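You operate a simulated robot arm through the tools that you are given. There is no shell and no other tool. Be economical: measure what you need, move in short steps, check, and stop when the job is done.

The job below is to be done with a simulated robot arm. You get a single attempt, and the scene is never put back.

JOB
Clamp the filter and set the damper till the flow needle holds between its two lines.
Fine: run the blower for it; it ends off.

It is judged by the outcome, as a careful person would: the job done as asked, and still so three seconds after it is handed in. It fails if anything else is knocked over, pushed out of place, dropped, spilled or broken.

ROBOT AND FRAMES
A 7-joint arm with a two-finger parallel gripper, fixed in place. Base frame: the origin is at the foot of the arm, x ahead of it, y to its left, z up; the work surface is at about z = 4. Lengths are in mm, angles in rad, forces in N, time in s.
With the tool pointing down near the work surface it reaches from about 240 to 620 mm from the base axis. Its first joint turns from -1.152 to 1.152 rad. Payload 2.6 kg.
Tool frame: the origin (TCP) lies between the finger pads and is the grasp point; the fingertips stand 30 mm ahead of it; z points along the fingers, y is the line along which they close. Largest opening 94 mm; finger width 28, thickness 10; the body of the gripper, 50 by 96 mm, starts 55 mm behind the TCP.
Orientation is that of the tool frame in the base frame, as a unit quaternion [x, y, z, w]. With the fingers straight down and closing along the base's y, the tool's x points along the base's -x, its y along +y and its z along -z.

CONTROLS
- The arm moves only by the tool nudge_tool. Its argument "commands" is a list that holds one entry, the list of rows, each a list of 7 numbers: the shift along the tool's x, y, z in m, then the turn, a rotation vector about the tool's x, y, z in rad, then the gripper command, from -1 (fully open) to 1 (shut), values between in proportion. In form: [[[dx, dy, dz, ax, ay, az, jaw], ...]]. A call has 1 to 12 rows; each row shifts and turns the commanded pose from where the row before left it, along the tool's axes as they then stand. Each row takes 0.2 s and may step no farther than 50 mm and 0.15 rad from the row before; otherwise, or with a gripper value out of range, the whole call is refused. Where a pose cannot be reached the arm comes as near as it can. A force on the tool above 90 N (or 10 N above the force at the start of the call, whichever is more), or a blocked arm, ends the call early, and 0.2 s more pass. Each finger travels about 72 mm/s and halts on what it meets, pressing with about 22 N; the grip force reading is that of the motor and also rises with nothing between the fingers. The clock runs only during rows and for 0.2 s after the last one: add rows that do not move to give the fingers time. It gives the time, the measured TCP pose, the force on the tool (base axes), the opening and the grip force at its end, in the units of the frame above (readings bear some noise), with the torque about the TCP (base axes, N m) and any sound that the robot's microphone picked up.
- Cameras (640 x 400 px; columns grow to the right, rows downward): "scene" is fixed at [34.7, 426.3, 569.8]; the picture's right is [-0.80, -0.60, 0.00], its down [-0.31, 0.42, -0.85] and it looks along [0.51, -0.68, -0.52] (base axes); focal length 360 px, centre (320, 200). "wrist" rides on the gripper at [76, 14, -103] in the tool frame; the picture's right is [-0.18, 0.98, 0.00], its down [-0.75, -0.14, -0.64] and it looks along [-0.63, -0.12, 0.77] (tool axes); focal length 243 px, centre (320, 200). There is no depth. A picture from a camera that has moved, and an enlarged one, comes with that camera's place and axes in the base frame and with its lens.
- camera(camera): a new picture of that camera. It takes no simulated time.
- inspect(camera, box): a new picture of the part [left, top, right, bottom] of that camera's present view, enlarged. It takes no simulated time.
- finish_job(): hands the job in; it is judged then, once.

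Go step by step. Nothing tells you positions but the pictures and the camera data: compare them with the known pose of the tool, close in by small moves and look again before you grip or let go. The budget is 120 turns and 68 pictures, counting those below and the enlarged ones. Unless the task says otherwise, let go and move clear before handing in, and close with one line.

The tools are called after "Emit:" as name(argument=value, ...) on one line, values as JSON. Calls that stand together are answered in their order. nudge_tool: Moves the arm, as the interface text tells. Its arguments: {"type":"object","properties":{"commands":{"type":"array"}},"required":["commands"]} The other tools are called the same way: camera (camera) takes a picture; inspect (camera, box) takes an enlarged picture of a part of a camera's view; finish_job () hands the job in.

At the start:

```text
clock: 0.0
tcp_pos: [394.9, -162.4, 309.9]
tool_rot: [0.0, 1.0, 0.0, 0.0]
contact_force: [-1.0, 0.2, 0.4]
ft_torque: [0.0, -0.02, 0.05]
opening: 93.9
finger_force: 0.3
```

scene: 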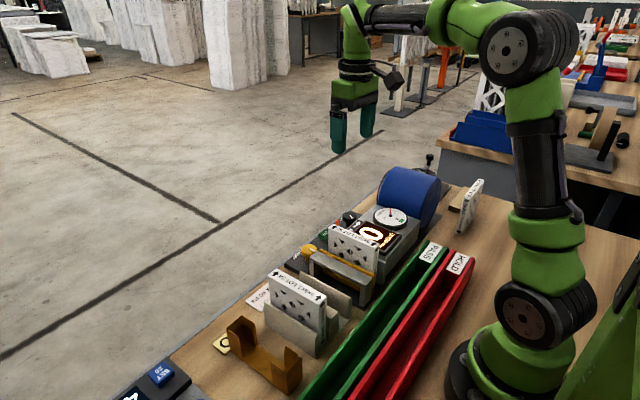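
wrist: 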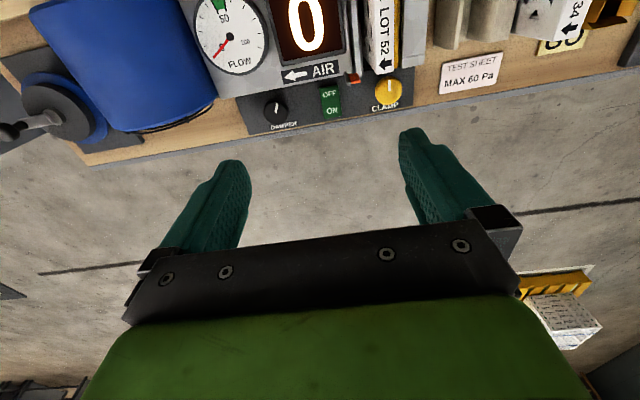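

I see a filter tester with a blower, flow gauge, display, damper knob, on/off rocker and clamp knob, plus filters. I'll look closer first.

Emit:
inspect(camera="scene", box=[200, 150, 500, 338])

Emit:
inspect(camera="wrist", box=[180, 0, 500, 200])

```text
2.13 times, centred on (350, 244) of scene
camera zoom: at [34.7, 426.3, 569.8], right [-0.8, -0.6, 0.0], down [-0.31, 0.42, -0.85], along [0.51, -0.68, -0.52], focal length 767 px, centre (256, 106)
```

zoom: 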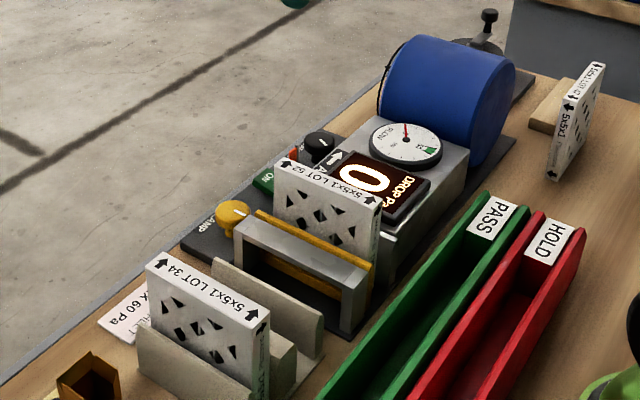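

```text
2.00 times, centred on (340, 100) of wrist
camera zoom: at [319.8, -147.4, 410.9], right [0.18, 0.98, 0.0], down [0.75, -0.14, 0.64], along [0.63, -0.12, -0.77], focal length 485 px, centre (280, 400)
```

zoom: 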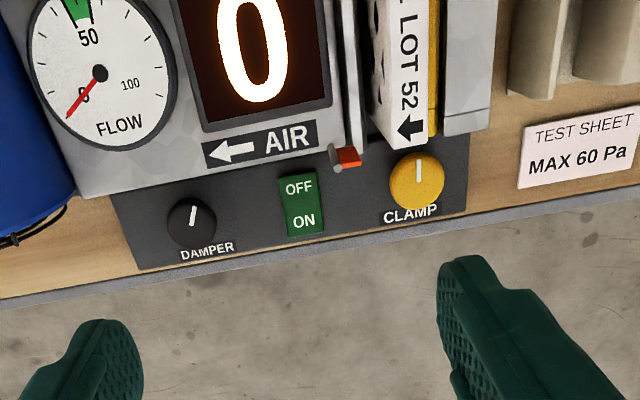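

I'll check the filter's arrow and the gauge more closely.

Emit:
inspect(camera="scene", box=[310, 190, 430, 265])

Emit:
inspect(camera="scene", box=[290, 210, 400, 310])

Emit:
inspect(camera="wrist", box=[330, 0, 450, 120])

```text
5.33 times, centred on (370, 228) of scene
camera zoom: at [34.7, 426.3, 569.8], right [-0.8, -0.6, 0.0], down [-0.31, 0.42, -0.85], along [0.51, -0.68, -0.52], focal length 1923 px, centre (53, 53)
```

zoom: 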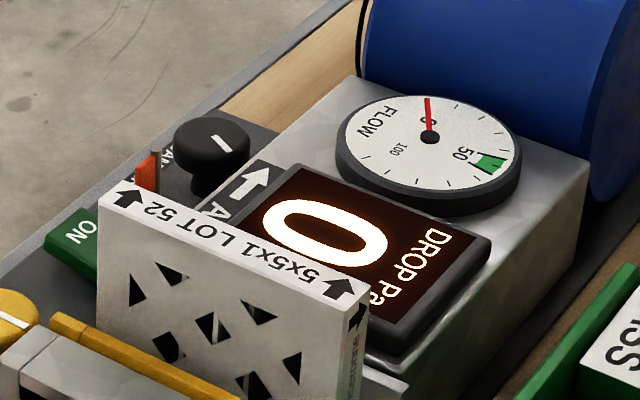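

```text
4.00 times, centred on (345, 260) of scene
camera zoom: at [34.7, 426.3, 569.8], right [-0.8, -0.6, 0.0], down [-0.31, 0.42, -0.85], along [0.51, -0.68, -0.52], focal length 1442 px, centre (220, -40)
```

zoom: 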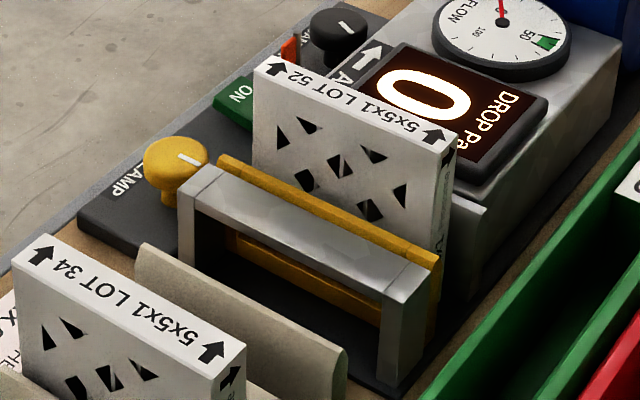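

```text
3.33 times, centred on (390, 60) of wrist
camera zoom: at [319.8, -147.4, 410.9], right [0.18, 0.98, 0.0], down [0.75, -0.14, 0.64], along [0.63, -0.12, -0.77], focal length 809 px, centre (87, 667)
```

zoom: 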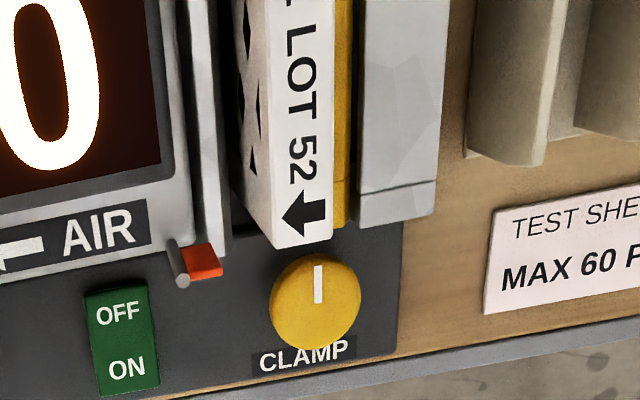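

The arrow on the filter matches AIR, so the filter is seated the right way. I place the knob tops at about (435,-235,49) for the damper and (438,-72,47) for the clamp, with the rocker near (444,-155). Next I move over the clamp knob.

Emit:
nudge_tool(commands=[[[-0.021, 0.045, 0, 0, 0, 0, -1], [-0.021, 0.045, 0, 0, 0, 0, -1], [0, 0, 0.045, 0, 0, 0, -1], [0, 0, 0.045, 0, 0, 0, -1], [0, 0, 0.045, 0, 0, 0, -1], [0, 0, 0.045, 0, 0, 0, -1], [0, 0, 0, 0, 0, 0, -1]]])

Emit:
camera(camera="wrist")

Emit:
inspect(camera="scene", box=[240, 160, 440, 285])

```text
clock: 1.6
tcp_pos: [436.9, -71.9, 128.0]
tool_rot: [0.0, 1.0, 0.0, 0.0]
contact_force: [0.0, 0.1, 0.1]
ft_torque: [0.02, 0.0, -0.03]
opening: 93.9
finger_force: 0.1
```

```text
60 pictures are left
camera wrist: at [361.5, -56.7, 229.7], right [0.18, 0.98, 0.0], down [0.75, -0.14, 0.64], along [0.63, -0.12, -0.77], focal length 243 px, centre (320, 200)
```

wrist: 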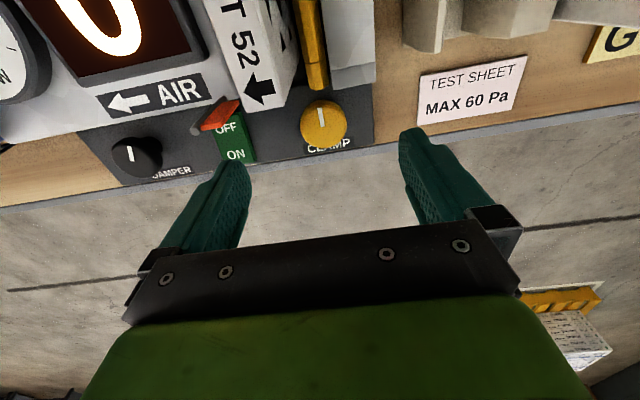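

```text
3.20 times, centred on (340, 222) of scene
camera zoom: at [34.7, 426.3, 569.8], right [-0.8, -0.6, 0.0], down [-0.31, 0.42, -0.85], along [0.51, -0.68, -0.52], focal length 1154 px, centre (256, 128)
```

zoom: 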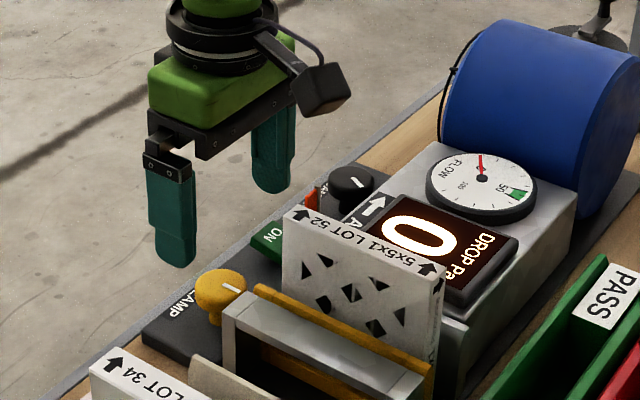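

The clamp knob is at about (436.5,-70,48). I'll narrow the jaws, descend for a shallow grip so the gripper body stays above the filter top (about z 120), and look again.

Emit:
nudge_tool(commands=[[[0, 0.002, 0.02, 0, 0, 0, -0.3], [0, 0, 0.02, 0, 0, 0, -0.3], [0, 0, 0.02, 0, 0, 0, -0.3], [0, 0, 0, 0, 0, 0, -0.3]]])

Emit:
camera(camera="wrist")

Emit:
inspect(camera="scene", box=[240, 180, 400, 280])

```text
clock: 2.6
tcp_pos: [434.8, -70.8, 70.5]
tool_rot: [-0.001, 1.0, -0.001, 0.0]
contact_force: [0.3, 0.7, -0.7]
ft_torque: [-0.02, 0.01, 0.04]
opening: 61.0
finger_force: 0.1
```

```text
58 pictures are left
camera wrist: at [360.7, -54.8, 171.3], right [0.18, 0.98, 0.0], down [0.75, -0.14, 0.64], along [0.63, -0.12, -0.77], focal length 243 px, centre (320, 200)
```

wrist: 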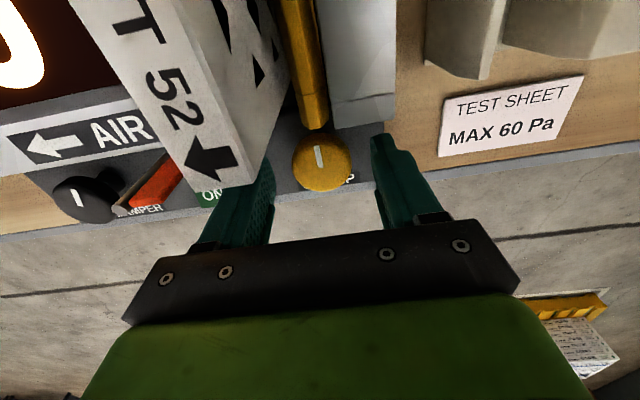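

```text
4.00 times, centred on (320, 230) of scene
camera zoom: at [34.7, 426.3, 569.8], right [-0.8, -0.6, 0.0], down [-0.31, 0.42, -0.85], along [0.51, -0.68, -0.52], focal length 1442 px, centre (320, 80)
```

zoom: 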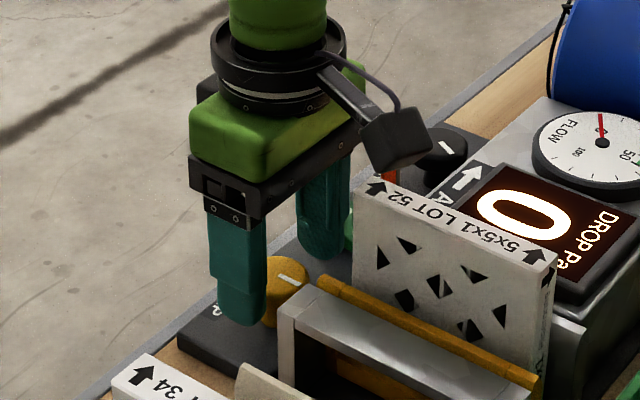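

The gripper is centred on the knob. Turning the jaws counter-clockwise keeps the body away from the filter, so I preset about 35° that way with narrower jaws, go a little deeper, and check.

Emit:
nudge_tool(commands=[[[0, 0.0015, 0, 0, 0, 0, -0.02], [0, 0, 0, 0, 0, -0.15, -0.02], [0, 0, 0, 0, 0, -0.15, -0.02], [0, 0, 0.004, 0, 0, -0.15, -0.02], [0, 0, 0.004, 0, 0, -0.15, -0.02], [0, 0, 0, 0, 0, 0, -0.02]]])

Emit:
camera(camera="wrist")

Emit:
inspect(camera="scene", box=[240, 180, 400, 280])

```text
clock: 4.0
tcp_pos: [440.7, -65.8, 65.2]
tool_rot: [-0.296, 0.955, 0.0, 0.005]
contact_force: [9.5, 12.2, 38.5]
ft_torque: [0.91, 1.28, -0.62]
opening: 50.2
finger_force: 1.6
```

```text
56 pictures are left
camera wrist: at [369.5, -97.3, 165.8], right [-0.41, 0.91, 0.0], down [0.69, 0.31, 0.65], along [0.59, 0.26, -0.76], focal length 243 px, centre (320, 200)
```

wrist: 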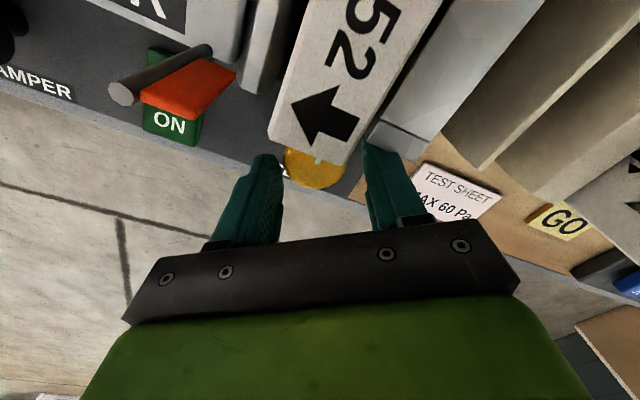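

```text
4.00 times, centred on (320, 230) of scene
camera zoom: at [34.5, 426.4, 569.8], right [-0.8, -0.6, 0.0], down [-0.31, 0.42, -0.85], along [0.51, -0.68, -0.52], focal length 1442 px, centre (320, 80)
```

zoom: 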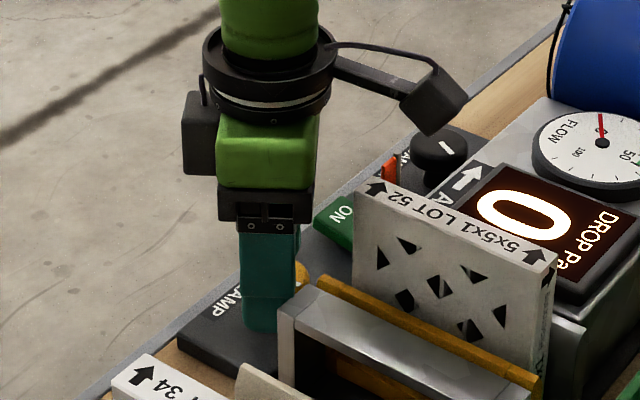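

Something resists (38 N up, pushed +x/+y). I back up right away and reassess.

Emit:
nudge_tool(commands=[[[0, 0, -0.015, 0, 0, 0, -0.02], [0, 0, -0.015, 0, 0, 0, -0.02], [0, 0, 0, 0, 0, 0.0, -0.02]]])

Emit:
camera(camera="wrist")

Emit:
inspect(camera="scene", box=[240, 180, 400, 280])

```text
clock: 4.8
tcp_pos: [436.5, -71.5, 91.7]
tool_rot: [-0.295, 0.955, -0.002, -0.001]
contact_force: [14.0, -1.6, -14.6]
ft_torque: [-0.28, -0.8, -0.23]
opening: 42.7
finger_force: 0.1
```

```text
54 pictures are left
camera wrist: at [366.8, -101.1, 192.7], right [-0.4, 0.92, 0.0], down [0.7, 0.31, 0.64], along [0.59, 0.26, -0.77], focal length 243 px, centre (320, 200)
```

wrist: 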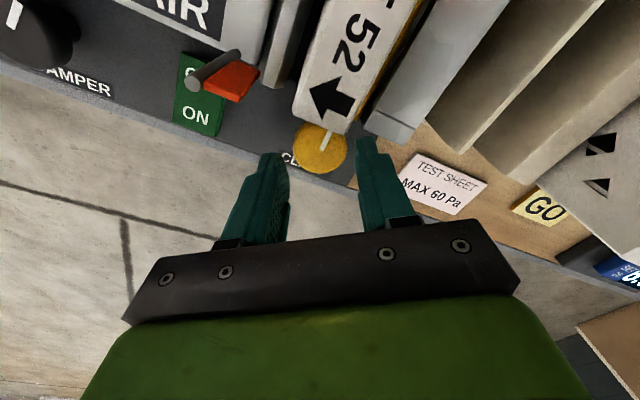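

```text
4.00 times, centred on (320, 230) of scene
camera zoom: at [34.8, 426.3, 569.8], right [-0.8, -0.6, 0.0], down [-0.31, 0.42, -0.85], along [0.51, -0.68, -0.52], focal length 1442 px, centre (320, 80)
```

zoom: 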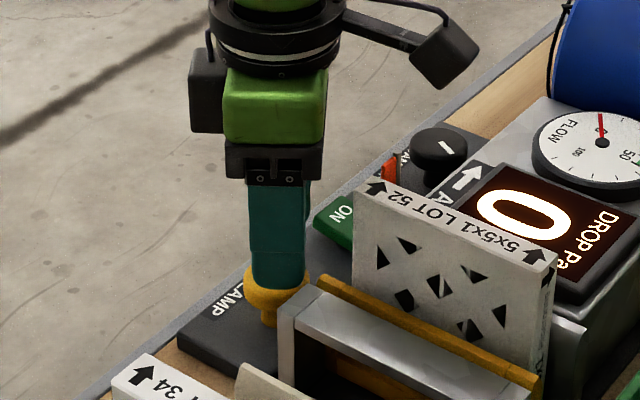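

The force line points to the left finger touching the clamp bracket end (about x 402, y -52). So jaw angle must stay small there. I turn back to about 12° counter-clockwise while high, then check.

Emit:
nudge_tool(commands=[[[0, 0, 0, 0, 0, 0.13, 0.0], [0, 0, 0, 0, 0, 0.13, 0.0], [0, 0, 0, 0, 0, 0.13, 0.0], [0, 0, 0, 0, 0, 0, 0.0], [0, 0, 0, 0, 0, 0, 0.0]]])

Emit:
inspect(camera="wrist", box=[200, 80, 440, 230])

```text
clock: 6.0
tcp_pos: [435.4, -69.5, 90.5]
tool_rot: [-0.104, 0.995, 0.001, 0.0]
contact_force: [-0.2, -0.1, 0.4]
ft_torque: [0.02, -0.05, -0.02]
opening: 47.0
finger_force: 0.1
```

```text
2.67 times, centred on (320, 155) of wrist
camera zoom: at [360.1, -70.0, 192.7], right [-0.02, 1.0, 0.0], down [0.77, 0.02, 0.64], along [0.64, 0.02, -0.77], focal length 647 px, centre (320, 320)
```

zoom: 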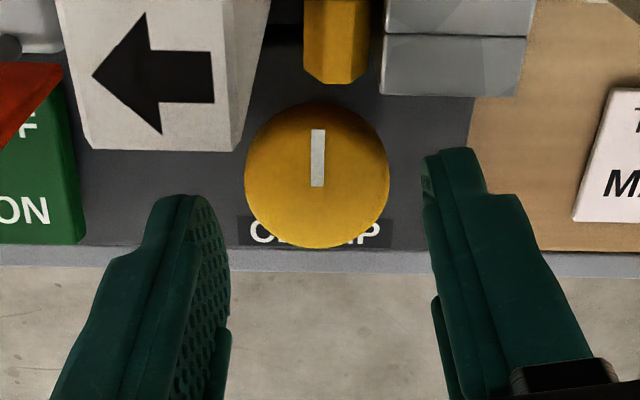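

The knob centre reads (434.5,-68.5), radius about 17.5. I descend around it and close.

Emit:
nudge_tool(commands=[[[0.001, 0.001, 0.01, 0, 0, 0, 0.0], [0, 0, 0.01, 0, 0, 0, 0.0], [0, 0, 0.009, 0, 0, 0, 0.0], [0, 0, 0, 0, 0, 0, 0.0]]])

Emit:
camera(camera="wrist")

```text
clock: 7.0
tcp_pos: [435.0, -68.3, 61.5]
tool_rot: [-0.105, 0.995, -0.001, -0.001]
contact_force: [-1.0, -0.6, 0.4]
ft_torque: [-0.01, 0.0, 0.03]
opening: 47.2
finger_force: 0.0
```

```text
51 pictures are left
camera wrist: at [358.9, -69.4, 163.8], right [-0.02, 1.0, 0.0], down [0.77, 0.02, 0.64], along [0.64, 0.02, -0.77], focal length 243 px, centre (320, 200)
```

wrist: 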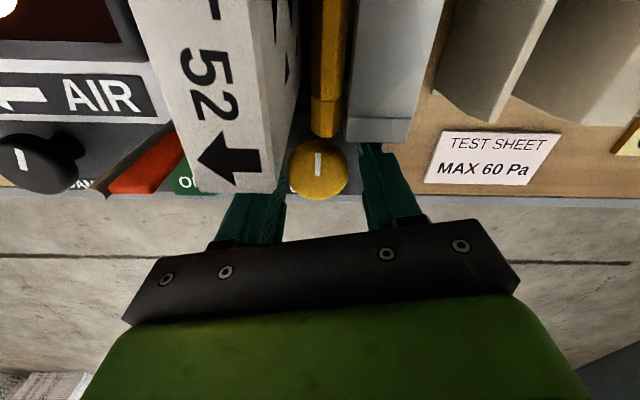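

Clear of contact and centred. I close, then turn clockwise about 29° (positive about tool z).

Emit:
nudge_tool(commands=[[[0, 0, 0, 0, 0, 0, 1], [0, 0, 0, 0, 0, 0, 1], [0, 0, 0, 0, 0, 0, 1], [0, 0, 0, 0, 0, 0.1, 1], [0, 0, 0, 0, 0, 0.1, 1], [0, 0, 0, 0, 0, 0.1, 1], [0, 0, 0, 0, 0, 0.1, 1], [0, 0, 0, 0, 0, 0.1, 1], [0, 0, 0, 0, 0, 0, 1]]])

Emit:
camera(camera="wrist")

Emit:
inspect(camera="scene", box=[240, 180, 400, 280])

```text
clock: 9.0
tcp_pos: [434.8, -68.6, 63.0]
tool_rot: [0.146, 0.989, 0.001, 0.0]
contact_force: [6.9, -11.6, -3.0]
ft_torque: [-0.48, -0.13, -0.02]
opening: 37.2
finger_force: 45.0
```

```text
50 pictures are left
camera wrist: at [367.8, -32.0, 163.9], right [0.46, 0.89, 0.0], down [0.68, -0.35, 0.64], along [0.57, -0.29, -0.77], focal length 243 px, centre (320, 200)
```

wrist: 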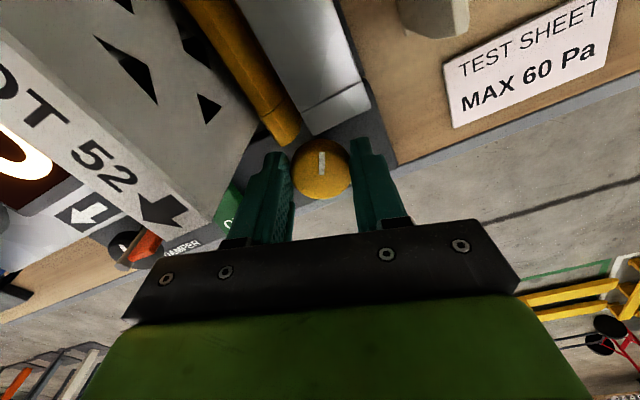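

```text
4.00 times, centred on (320, 230) of scene
camera zoom: at [34.7, 426.4, 569.8], right [-0.8, -0.6, 0.0], down [-0.31, 0.42, -0.85], along [0.51, -0.68, -0.52], focal length 1442 px, centre (320, 80)
```

zoom: 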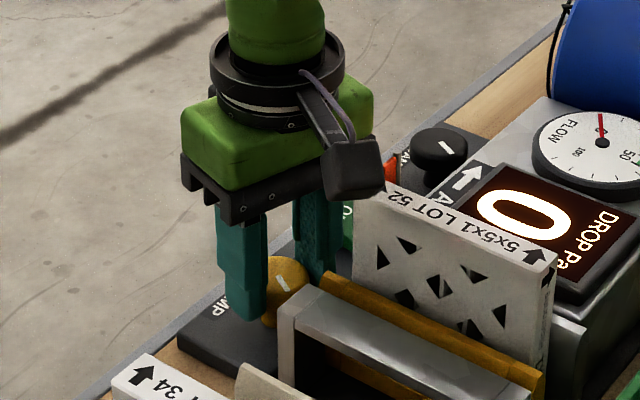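

The knob turns freely and the yellow bar moves toward the filter. Release, wind back, regrip, and turn again.

Emit:
nudge_tool(commands=[[[0, 0, 0, 0, 0, 0, 0.0], [0, 0, 0, 0, 0, 0, 0.0], [0, 0, 0, 0, 0, -0.14, 0.0], [0, 0, 0, 0, 0, -0.14, 0.0], [0, 0, 0, 0, 0, -0.14, 0.0], [0, 0, 0, 0, 0, -0.11, 0.0], [0, 0, 0, 0, 0, 0, 0.0], [0, 0, 0, 0, 0, 0, 1], [0, 0, 0, 0, 0, 0, 1], [0, 0, 0, 0, 0, 0, 1]]])

Emit:
nudge_tool(commands=[[[0, 0, 0, 0, 0, 0.1, 1], [0, 0, 0, 0, 0, 0.1, 1], [0, 0, 0, 0, 0, 0.1, 1], [0, 0, 0, 0, 0, 0.1, 1], [0, 0, 0, 0, 0, 0.13, 1], [0, 0, 0, 0, 0, 0, 1]]])

Emit:
camera(camera="wrist")

Emit:
inspect(camera="scene", box=[240, 180, 400, 280])

```text
clock: 11.2
tcp_pos: [436.8, -71.4, 62.3]
tool_rot: [-0.119, 0.993, -0.001, 0.001]
contact_force: [8.2, -16.9, -5.4]
ft_torque: [-0.43, -0.19, -0.05]
opening: 37.2
finger_force: 44.7
```

```text
clock: 12.6
tcp_pos: [435.2, -69.3, 62.5]
tool_rot: [0.147, 0.989, 0.0, 0.0]
contact_force: [2.6, -14.2, 8.9]
ft_torque: [-0.69, 0.58, -0.02]
opening: 37.0
finger_force: 44.8
```

```text
48 pictures are left
camera wrist: at [368.5, -32.0, 164.0], right [0.46, 0.89, 0.0], down [0.68, -0.35, 0.64], along [0.57, -0.3, -0.77], focal length 243 px, centre (320, 200)
```

wrist: 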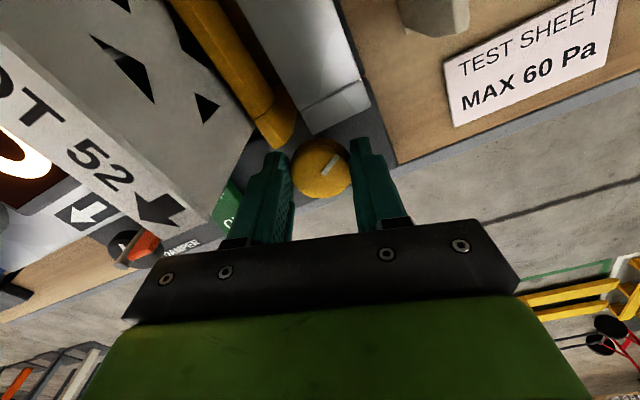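

```text
4.00 times, centred on (320, 230) of scene
camera zoom: at [34.7, 426.4, 569.8], right [-0.8, -0.6, 0.0], down [-0.31, 0.42, -0.85], along [0.51, -0.68, -0.52], focal length 1442 px, centre (320, 80)
```

zoom: 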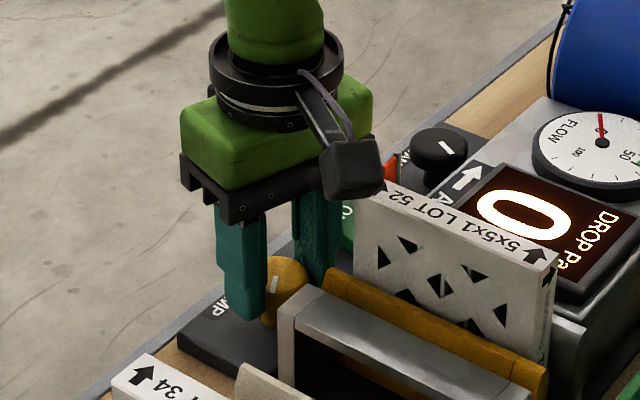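

It works: the pointer is about 60° round and the bar is closing on the filter. Repeat.

Emit:
nudge_tool(commands=[[[0, 0, 0, 0, 0, 0, 0.0], [0, 0, 0, 0, 0, 0, 0.0], [0, 0, 0, 0, 0, -0.14, 0.0], [0, 0, 0, 0, 0, -0.14, 0.0], [0, 0, 0, 0, 0, -0.14, 0.0], [0, 0, 0, 0, 0, -0.11, 0.0], [0, 0, 0, 0, 0, 0, 0.0], [0, 0, 0, 0, 0, 0, 1], [0, 0, 0, 0, 0, 0, 1], [0, 0, 0, 0, 0, 0, 1]]])

Emit:
nudge_tool(commands=[[[0, 0, 0, 0, 0, 0.1, 1], [0, 0, 0, 0, 0, 0.1, 1], [0, 0, 0, 0, 0, 0.1, 1], [0, 0, 0, 0, 0, 0.1, 1], [0, 0, 0, 0, 0, 0.13, 1], [0, 0, 0, 0, 0, 0, 1]]])

Emit:
camera(camera="wrist")

Emit:
inspect(camera="scene", box=[240, 180, 400, 280])

```text
clock: 14.8
tcp_pos: [435.6, -70.9, 62.5]
tool_rot: [-0.119, 0.993, -0.002, 0.001]
contact_force: [6.7, -14.9, -4.7]
ft_torque: [-0.4, -0.27, -0.11]
opening: 37.6
finger_force: 44.9
```

```text
clock: 16.2
tcp_pos: [435.7, -68.5, 63.6]
tool_rot: [0.144, 0.99, -0.002, 0.001]
contact_force: [-0.5, -15.3, 8.8]
ft_torque: [-0.65, -0.33, 0.67]
opening: 37.5
finger_force: 45.2
```

```text
46 pictures are left
camera wrist: at [368.2, -32.0, 164.0], right [0.46, 0.89, 0.0], down [0.68, -0.35, 0.64], along [0.57, -0.3, -0.76], focal length 243 px, centre (320, 200)
```

wrist: 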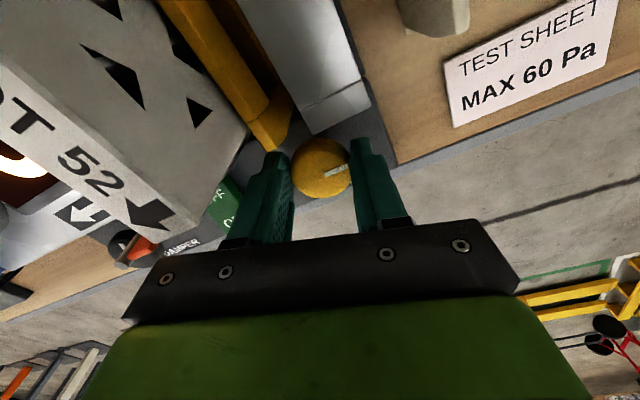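

```text
4.00 times, centred on (320, 230) of scene
camera zoom: at [34.6, 426.4, 569.8], right [-0.8, -0.6, 0.0], down [-0.31, 0.42, -0.85], along [0.51, -0.68, -0.52], focal length 1442 px, centre (320, 80)
```

zoom: 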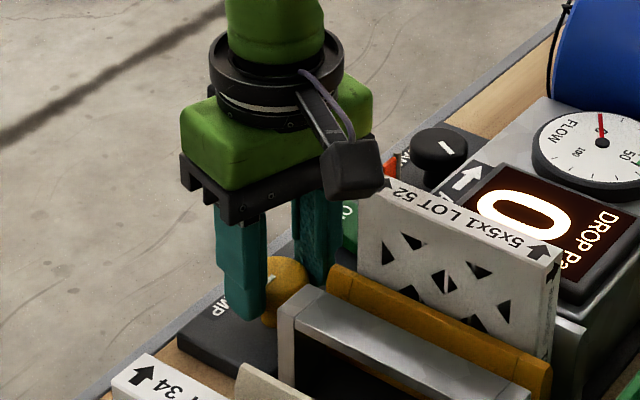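

Torque has risen to 0.67 N·m and the filter has been pushed toward its seat. I release, rise, and look at whether it is fully clamped.

Emit:
nudge_tool(commands=[[[0, 0, 0, 0, 0, 0, 0.0], [0, 0, 0, 0, 0, 0, 0.0], [0, 0, 0, 0, 0, 0.0, 0.0], [0, 0, -0.04, 0, 0, 0.0, 0.0], [0, 0, -0.04, 0, 0, 0.0, 0.0], [0, 0, -0.04, 0, 0, 0.15, 0.0], [0, 0, 0, 0, 0, 0.13, 0.0], [0, 0, 0, 0, 0, 0, 0]]])

Emit:
inspect(camera="wrist", box=[100, 0, 500, 250])

Emit:
inspect(camera="scene", box=[280, 190, 420, 290])

```text
clock: 18.0
tcp_pos: [436.3, -68.8, 183.9]
tool_rot: [0.282, 0.959, 0.0, 0.0]
contact_force: [0.5, 0.3, 0.4]
ft_torque: [-0.02, 0.02, 0.02]
opening: 46.9
finger_force: 0.0
```

```text
1.60 times, centred on (300, 125) of wrist
camera zoom: at [380.9, -14.1, 285.5], right [0.69, 0.73, 0.0], down [0.56, -0.53, 0.64], along [0.47, -0.44, -0.77], focal length 388 px, centre (352, 320)
```

zoom: 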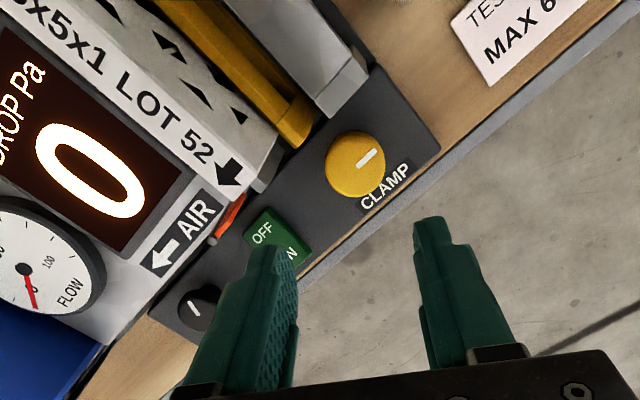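

```text
4.00 times, centred on (350, 240) of scene
camera zoom: at [34.7, 426.3, 569.8], right [-0.8, -0.6, 0.0], down [-0.31, 0.42, -0.85], along [0.51, -0.68, -0.52], focal length 1442 px, centre (200, 40)
```

zoom: 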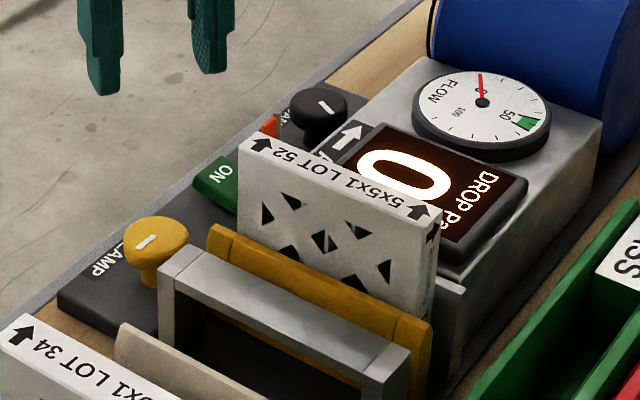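

Emit:
inspect(camera="wrist", box=[200, 40, 360, 160])

Emit:
inspect(camera="scene", box=[320, 215, 400, 280])

```text
3.33 times, centred on (280, 100) of wrist
camera zoom: at [380.9, -14.1, 285.5], right [0.69, 0.73, 0.0], down [0.56, -0.53, 0.64], along [0.47, -0.44, -0.77], focal length 809 px, centre (453, 533)
```

zoom: 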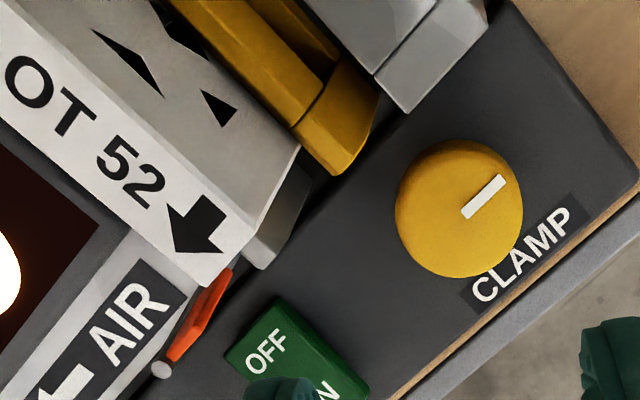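

```text
6.15 times, centred on (360, 248) of scene
camera zoom: at [34.7, 426.3, 569.8], right [-0.8, -0.6, 0.0], down [-0.31, 0.42, -0.85], along [0.51, -0.68, -0.52], focal length 2219 px, centre (74, -92)
```

zoom: 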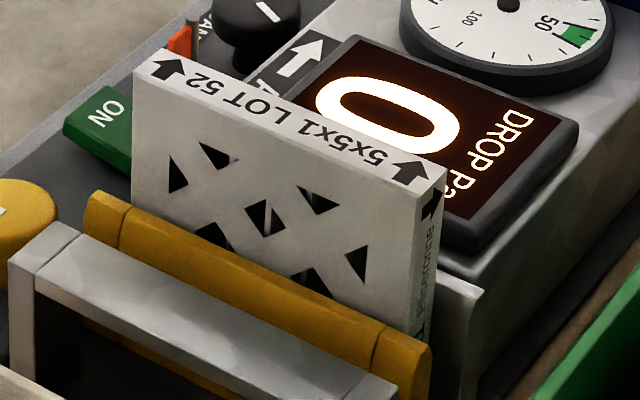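

The bar looks tight against the filter, and the pointer has turned about 90°. I'll regrip once more to check it's really at the stop.

Emit:
nudge_tool(commands=[[[0, 0, 0, 0, 0, -0.15, 0.0], [0, 0, 0, 0, 0, -0.15, 0.0], [0, 0, 0.02, 0, 0, -0.15, 0.0], [0, 0, 0.03, 0, 0, -0.15, 0.0], [0, 0, 0.03, 0, 0, -0.15, 0.0], [0, 0, 0.02, 0, 0, 0, 0.0], [0, 0, 0.02, 0, 0, 0, 0.0], [0, 0, 0, 0, 0, 0, 0.0], [0, 0, 0, 0, 0, 0, 1], [0, 0, 0, 0, 0, 0, 1], [0, 0, 0, 0, 0, 0, 1]]])

Emit:
nudge_tool(commands=[[[0, 0, 0, 0, 0, 0.06, 1], [0, 0, 0, 0, 0, 0.06, 1], [0, 0, 0, 0, 0, 0.06, 1], [0, 0, 0, 0, 0, 0, 1]]])

Emit:
camera(camera="wrist")

```text
clock: 20.4
tcp_pos: [437.4, -69.7, 60.9]
tool_rot: [-0.088, 0.996, -0.001, 0.0]
contact_force: [6.1, -7.8, -10.4]
ft_torque: [-0.01, -0.72, -0.05]
opening: 37.3
finger_force: 44.6
```

```text
clock: 21.4
tcp_pos: [434.9, -70.0, 61.8]
tool_rot: [0.002, 1.0, -0.001, 0.0]
contact_force: [6.0, -12.9, -12.8]
ft_torque: [-0.42, -0.04, 0.56]
opening: 37.5
finger_force: 45.0
```

```text
40 pictures are left
camera wrist: at [360.7, -54.1, 163.6], right [0.19, 0.98, 0.0], down [0.75, -0.14, 0.64], along [0.63, -0.12, -0.77], focal length 243 px, centre (320, 200)
```

wrist: 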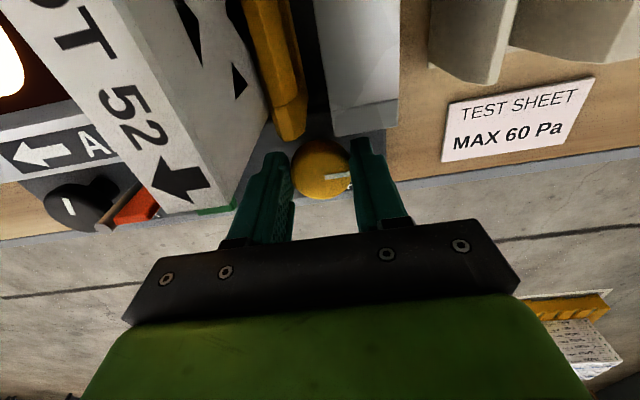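

The knob is at its stop (0.56 N·m, fingers slipping), so the filter is clamped. I release, rise, shut the fingers and move over the ON end of the rocker.

Emit:
nudge_tool(commands=[[[0, 0, 0, 0, 0, 0, 0.0], [0, 0, 0, 0, 0, 0, 0.0], [0, 0, -0.04, 0, 0, 0.0, 0.0], [0, 0, -0.04, 0, 0, 0.0, 0.0], [0, -0.043, 0, 0, 0, 0.0, 1], [-0.027, -0.043, 0, 0, 0, 0, 1], [0, 0, 0.03, 0, 0, 0, 1], [0, 0, 0.03, 0, 0, 0, 1], [0, 0, 0, 0, 0, 0, 1]]])

Emit:
camera(camera="wrist")

Emit:
inspect(camera="scene", box=[260, 160, 420, 260])

```text
refused: row 6 steps farther than a row can; nothing moved
```

```text
39 pictures are left
camera wrist: at [360.7, -54.1, 163.6], right [0.19, 0.98, 0.0], down [0.75, -0.14, 0.64], along [0.63, -0.12, -0.77], focal length 243 px, centre (320, 200)
```

wrist: 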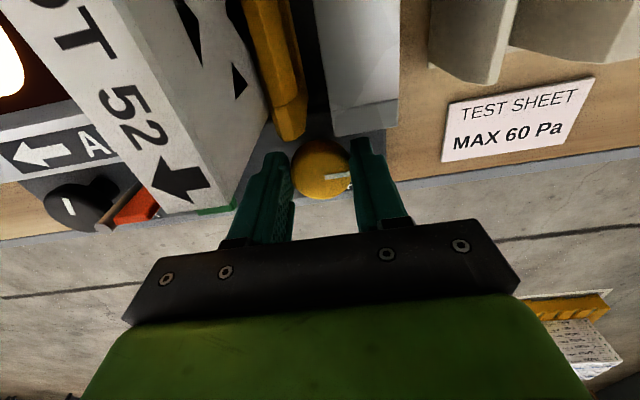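

```text
4.00 times, centred on (340, 210) of scene
camera zoom: at [34.8, 426.3, 569.8], right [-0.8, -0.6, 0.0], down [-0.31, 0.42, -0.85], along [0.51, -0.68, -0.52], focal length 1442 px, centre (240, 160)
```

zoom: 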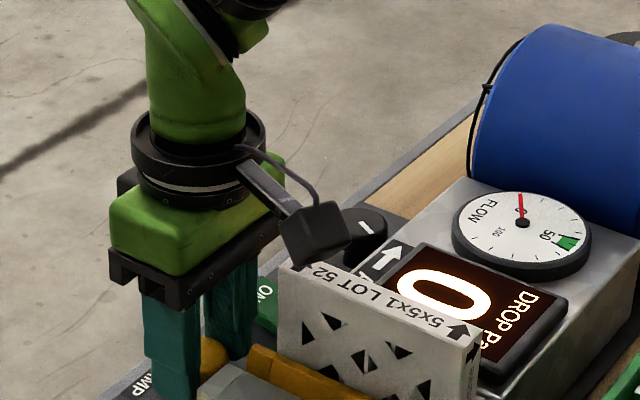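

That row was too long; I split it up.

Emit:
nudge_tool(commands=[[[0, 0, 0, 0, 0, 0, 0.0], [0, 0, 0, 0, 0, 0, 0.0], [0, 0, -0.04, 0, 0, 0.0, 0.0], [0, 0, -0.04, 0, 0, 0.0, 0.0], [-0.013, -0.04, 0, 0, 0, 0.0, 1], [-0.014, -0.045, 0, 0, 0, 0, 1], [0, 0, 0.03, 0, 0, 0, 1], [0, 0, 0.03, 0, 0, 0, 1], [0, 0, 0, 0, 0, 0, 1]]])

Emit:
camera(camera="wrist")

Emit:
inspect(camera="scene", box=[260, 160, 420, 260])

```text
clock: 23.4
tcp_pos: [460.7, -153.8, 82.0]
tool_rot: [0.001, 1.0, 0.0, 0.0]
contact_force: [0.0, 0.8, -0.2]
ft_torque: [0.01, -0.01, 0.03]
opening: 0.0
finger_force: 21.8
```

```text
37 pictures are left
camera wrist: at [385.4, -137.5, 183.0], right [0.19, 0.98, 0.0], down [0.75, -0.14, 0.64], along [0.63, -0.12, -0.77], focal length 243 px, centre (320, 200)
```

wrist: 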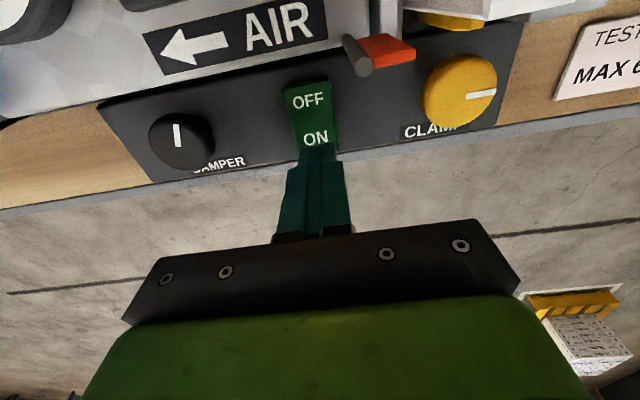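

```text
4.00 times, centred on (340, 210) of scene
camera zoom: at [34.7, 426.3, 569.8], right [-0.8, -0.6, 0.0], down [-0.31, 0.42, -0.85], along [0.51, -0.68, -0.52], focal length 1442 px, centre (240, 160)
```

zoom: 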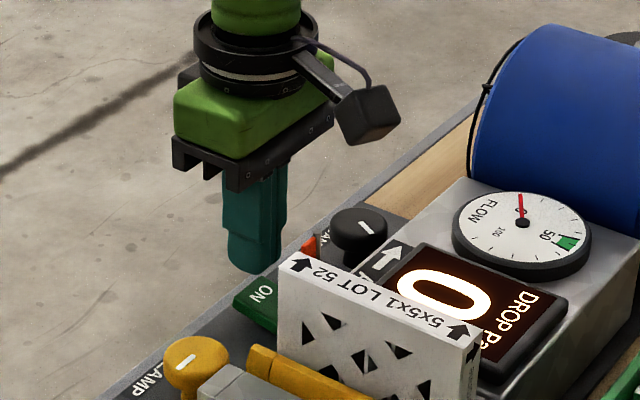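

Fingers are over the ON end. I press down in small steps, watching force.

Emit:
nudge_tool(commands=[[[0, 0, 0.008, 0, 0, 0, 1], [0, 0, 0.006, 0, 0, 0, 1], [0, 0, 0.004, 0, 0, 0, 1], [0, 0, 0.004, 0, 0, 0, 1]]])

Emit:
inspect(camera="scene", box=[300, 170, 440, 260])

```text
clock: 24.4
tcp_pos: [462.1, -153.0, 59.1]
tool_rot: [0.001, 1.0, 0.0, 0.0]
contact_force: [0.7, -0.2, -0.6]
ft_torque: [-0.02, 0.0, -0.01]
opening: 0.2
finger_force: 22.3
```

```text
4.44 times, centred on (370, 215) of scene
camera zoom: at [34.7, 426.3, 569.8], right [-0.8, -0.6, 0.0], down [-0.31, 0.42, -0.85], along [0.51, -0.68, -0.52], focal length 1602 px, centre (98, 133)
```

zoom: 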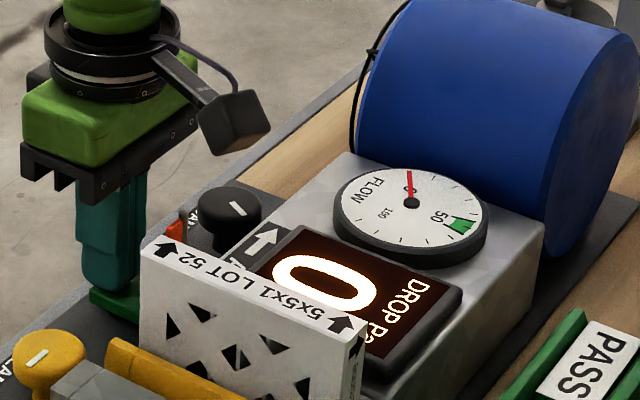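

Emit:
nudge_tool(commands=[[[0, 0, 0.003, 0, 0, 0, 1], [0, 0, 0.003, 0, 0, 0, 1], [0, 0, 0.003, 0, 0, 0, 1], [0, 0, 0, 0, 0, 0, 1]]])

Emit:
inspect(camera="scene", box=[300, 170, 440, 260])

```text
clock: 25.4
tcp_pos: [465.6, -153.9, 58.9]
tool_rot: [0.001, 1.0, -0.002, 0.007]
contact_force: [-14.4, 5.1, 63.6]
ft_torque: [0.13, 1.29, -0.23]
opening: 0.0
finger_force: 22.2
```

```text
4.44 times, centred on (370, 215) of scene
camera zoom: at [34.3, 426.5, 569.7], right [-0.8, -0.6, 0.0], down [-0.31, 0.42, -0.85], along [0.51, -0.68, -0.52], focal length 1602 px, centre (98, 133)
```

zoom: 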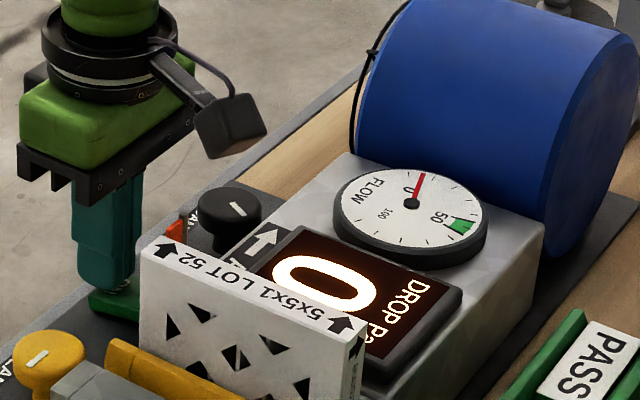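

The needle has begun to move: the blower is on. I lift off and look.

Emit:
nudge_tool(commands=[[[0, 0, -0.02, 0, 0, 0, 1], [0, 0, -0.04, 0, 0, 0, 1], [0, 0, 0, 0, 0, 0, 1], [0, 0, 0, 0, 0, 0, 1], [0, 0, 0, 0, 0, 0, 1]]])

Emit:
inspect(camera="scene", box=[300, 170, 440, 260])

```text
clock: 26.6
tcp_pos: [463.6, -151.8, 110.0]
tool_rot: [0.002, 1.0, 0.0, 0.0]
contact_force: [-0.1, 0.4, -1.0]
ft_torque: [0.04, -0.02, -0.01]
opening: 0.0
finger_force: 21.7
```

```text
4.44 times, centred on (370, 215) of scene
camera zoom: at [34.7, 426.3, 569.8], right [-0.8, -0.6, 0.0], down [-0.31, 0.42, -0.85], along [0.51, -0.68, -0.52], focal length 1602 px, centre (98, 133)
```

zoom: 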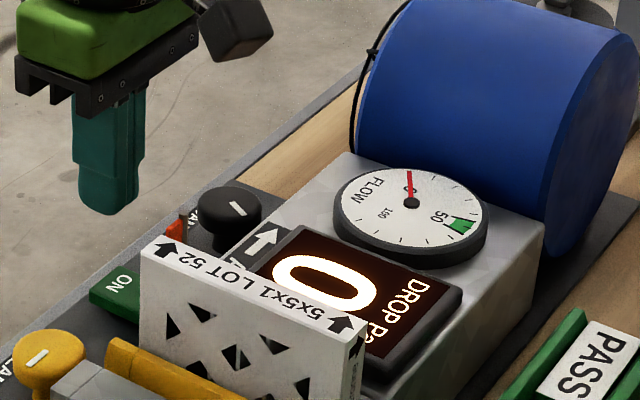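

The needle fell back to zero, so I check whether the rocker latched.

Emit:
inspect(camera="wrist", box=[220, 30, 460, 180])

Emit:
inspect(camera="scene", box=[300, 200, 370, 250])

```text
2.67 times, centred on (340, 105) of wrist
camera zoom: at [388.7, -136.9, 212.0], right [0.19, 0.98, 0.0], down [0.75, -0.14, 0.64], along [0.63, -0.12, -0.77], focal length 647 px, centre (267, 453)
```

zoom: 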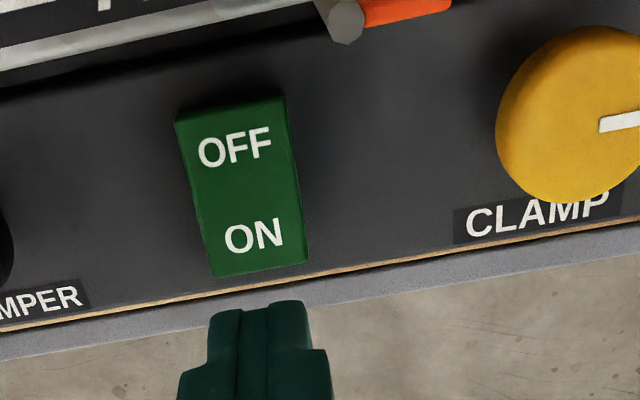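

```text
8.00 times, centred on (335, 225) of scene
camera zoom: at [34.7, 426.3, 569.8], right [-0.8, -0.6, 0.0], down [-0.31, 0.42, -0.85], along [0.51, -0.68, -0.52], focal length 2884 px, centre (200, 0)
```

zoom: 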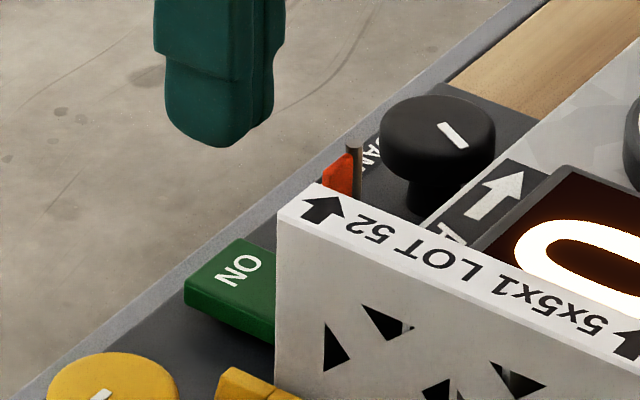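

The rocker is still in OFF; my press landed too near the pivot (contact about x 452). I'll press farther out (+6 mm) and hold while looking.

Emit:
nudge_tool(commands=[[[-0.006, -0.002, 0.03, 0, 0, 0, 1], [0, 0, 0.014, 0, 0, 0, 1], [0, 0, 0.004, 0, 0, 0, 1], [0, 0, 0.004, 0, 0, 0, 1], [0, 0, 0.003, 0, 0, 0, 1], [0, 0, 0, 0, 0, 0, 1], [0, 0, 0, 0, 0, 0, 1]]])

Emit:
inspect(camera="scene", box=[300, 170, 440, 260])

```text
clock: 28.2
tcp_pos: [469.4, -154.9, 57.9]
tool_rot: [0.001, 1.0, 0.0, 0.001]
contact_force: [-2.8, 1.7, 14.8]
ft_torque: [0.04, 0.28, -0.05]
opening: 0.3
finger_force: 22.1
```

```text
4.44 times, centred on (370, 215) of scene
camera zoom: at [34.6, 426.4, 569.8], right [-0.8, -0.6, 0.0], down [-0.31, 0.42, -0.85], along [0.51, -0.68, -0.52], focal length 1602 px, centre (98, 133)
```

zoom: 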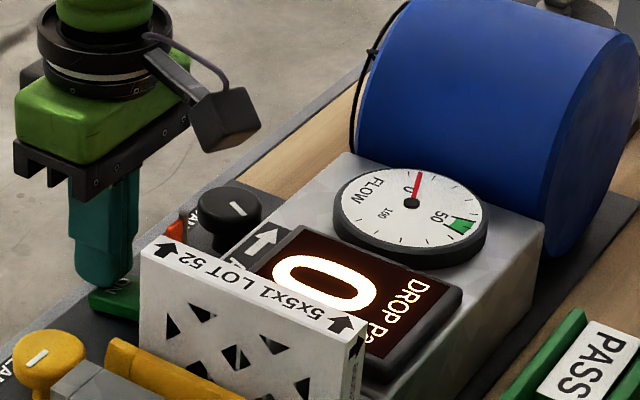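

Emit:
nudge_tool(commands=[[[0, 0, 0, 0, 0, 0, 1], [0, 0, 0, 0, 0, 0, 1], [0, 0, 0, 0, 0, 0, 1], [0, 0, 0, 0, 0, 0, 1], [0, 0, 0, 0, 0, 0, 1]]])

Emit:
inspect(camera="scene", box=[300, 170, 440, 260])

```text
clock: 29.4
tcp_pos: [469.8, -155.3, 57.6]
tool_rot: [0.001, 1.0, 0.001, 0.002]
contact_force: [-0.2, 1.4, 25.1]
ft_torque: [0.03, 0.37, -0.31]
opening: 0.1
finger_force: 22.2
```

```text
4.44 times, centred on (370, 215) of scene
camera zoom: at [34.5, 426.4, 569.8], right [-0.8, -0.6, 0.0], down [-0.31, 0.42, -0.85], along [0.51, -0.68, -0.52], focal length 1602 px, centre (98, 133)
```

zoom: 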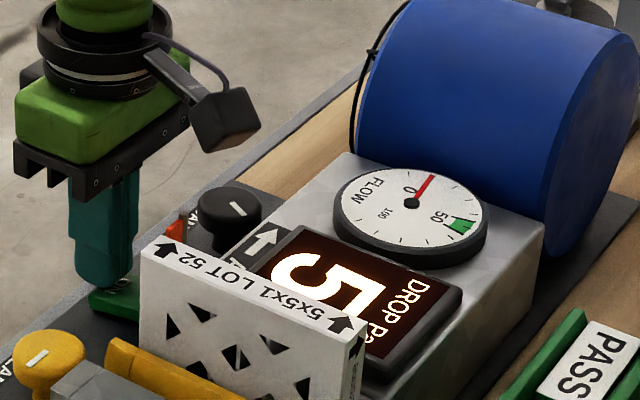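

It spins up while pressed. I press a little harder to latch it, then lift and look.

Emit:
nudge_tool(commands=[[[0, 0, 0.003, 0, 0, 0, 1], [0, 0, 0.003, 0, 0, 0, 1], [0, 0, 0, 0, 0, 0, 1]]])

Emit:
nudge_tool(commands=[[[0, 0, -0.01, 0, 0, 0, 1], [0, 0, -0.01, 0, 0, 0, 1], [0, 0, -0.03, 0, 0, 0, 1], [0, 0, 0, 0, 0, 0, 1]]])

Emit:
inspect(camera="scene", box=[300, 170, 440, 260])

```text
clock: 30.2
tcp_pos: [471.3, -156.7, 56.1]
tool_rot: [0.002, 1.0, -0.002, 0.007]
contact_force: [-14.3, 3.6, 60.6]
ft_torque: [0.1, 1.23, -0.15]
opening: 0.0
finger_force: 22.0
```

```text
clock: 31.2
tcp_pos: [468.2, -155.2, 101.3]
tool_rot: [0.001, 1.0, -0.001, 0.001]
contact_force: [-0.5, 0.4, 0.0]
ft_torque: [-0.02, -0.02, 0.0]
opening: 0.2
finger_force: 22.3
```

```text
4.44 times, centred on (370, 215) of scene
camera zoom: at [34.7, 426.3, 569.8], right [-0.8, -0.6, 0.0], down [-0.31, 0.42, -0.85], along [0.51, -0.68, -0.52], focal length 1602 px, centre (98, 133)
```

zoom: 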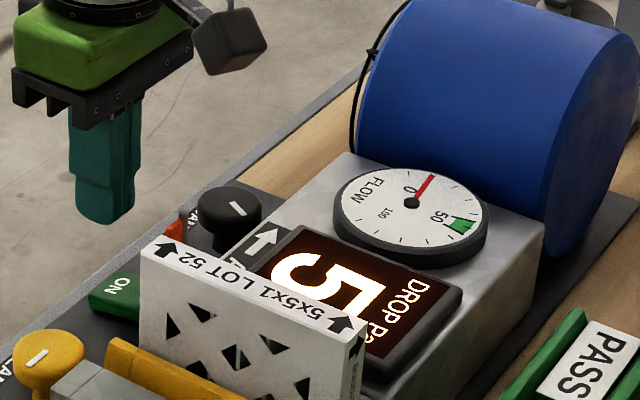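

The reading holds for now. I move above the damper knob while it settles and recheck.

Emit:
nudge_tool(commands=[[[0.01, -0.03, -0.02, 0, 0, 0, 0], [0.01, -0.03, 0, 0, 0, 0, 0], [0.013, -0.02, 0, 0, 0, 0, 0.0], [0, 0, 0, 0, 0, 0, 0.0], [0, 0, 0, 0, 0, 0, 0.0]]])

Emit:
inspect(camera="scene", box=[300, 170, 440, 260])

Emit:
camera(camera="wrist")

```text
clock: 32.4
tcp_pos: [435.2, -235.2, 121.5]
tool_rot: [0.001, 1.0, -0.001, 0.0]
contact_force: [0.7, -0.3, 0.4]
ft_torque: [0.02, 0.04, -0.03]
opening: 46.8
finger_force: 0.0
```

```text
4.44 times, centred on (370, 215) of scene
camera zoom: at [34.7, 426.3, 569.8], right [-0.8, -0.6, 0.0], down [-0.31, 0.42, -0.85], along [0.51, -0.68, -0.52], focal length 1602 px, centre (98, 133)
```

zoom: 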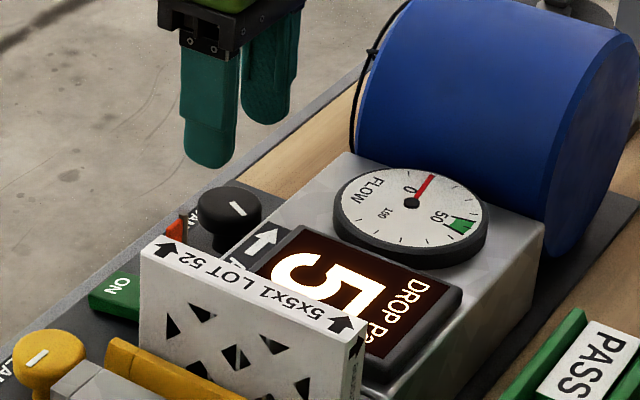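

```text
26 pictures are left
camera wrist: at [360.1, -220.1, 222.6], right [0.19, 0.98, 0.0], down [0.75, -0.14, 0.64], along [0.63, -0.12, -0.77], focal length 243 px, centre (320, 200)
```

wrist: 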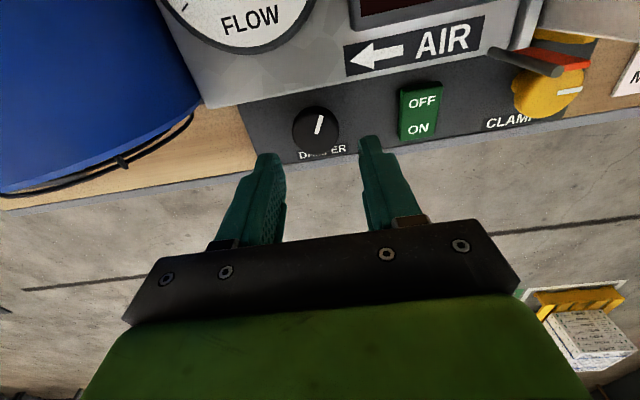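

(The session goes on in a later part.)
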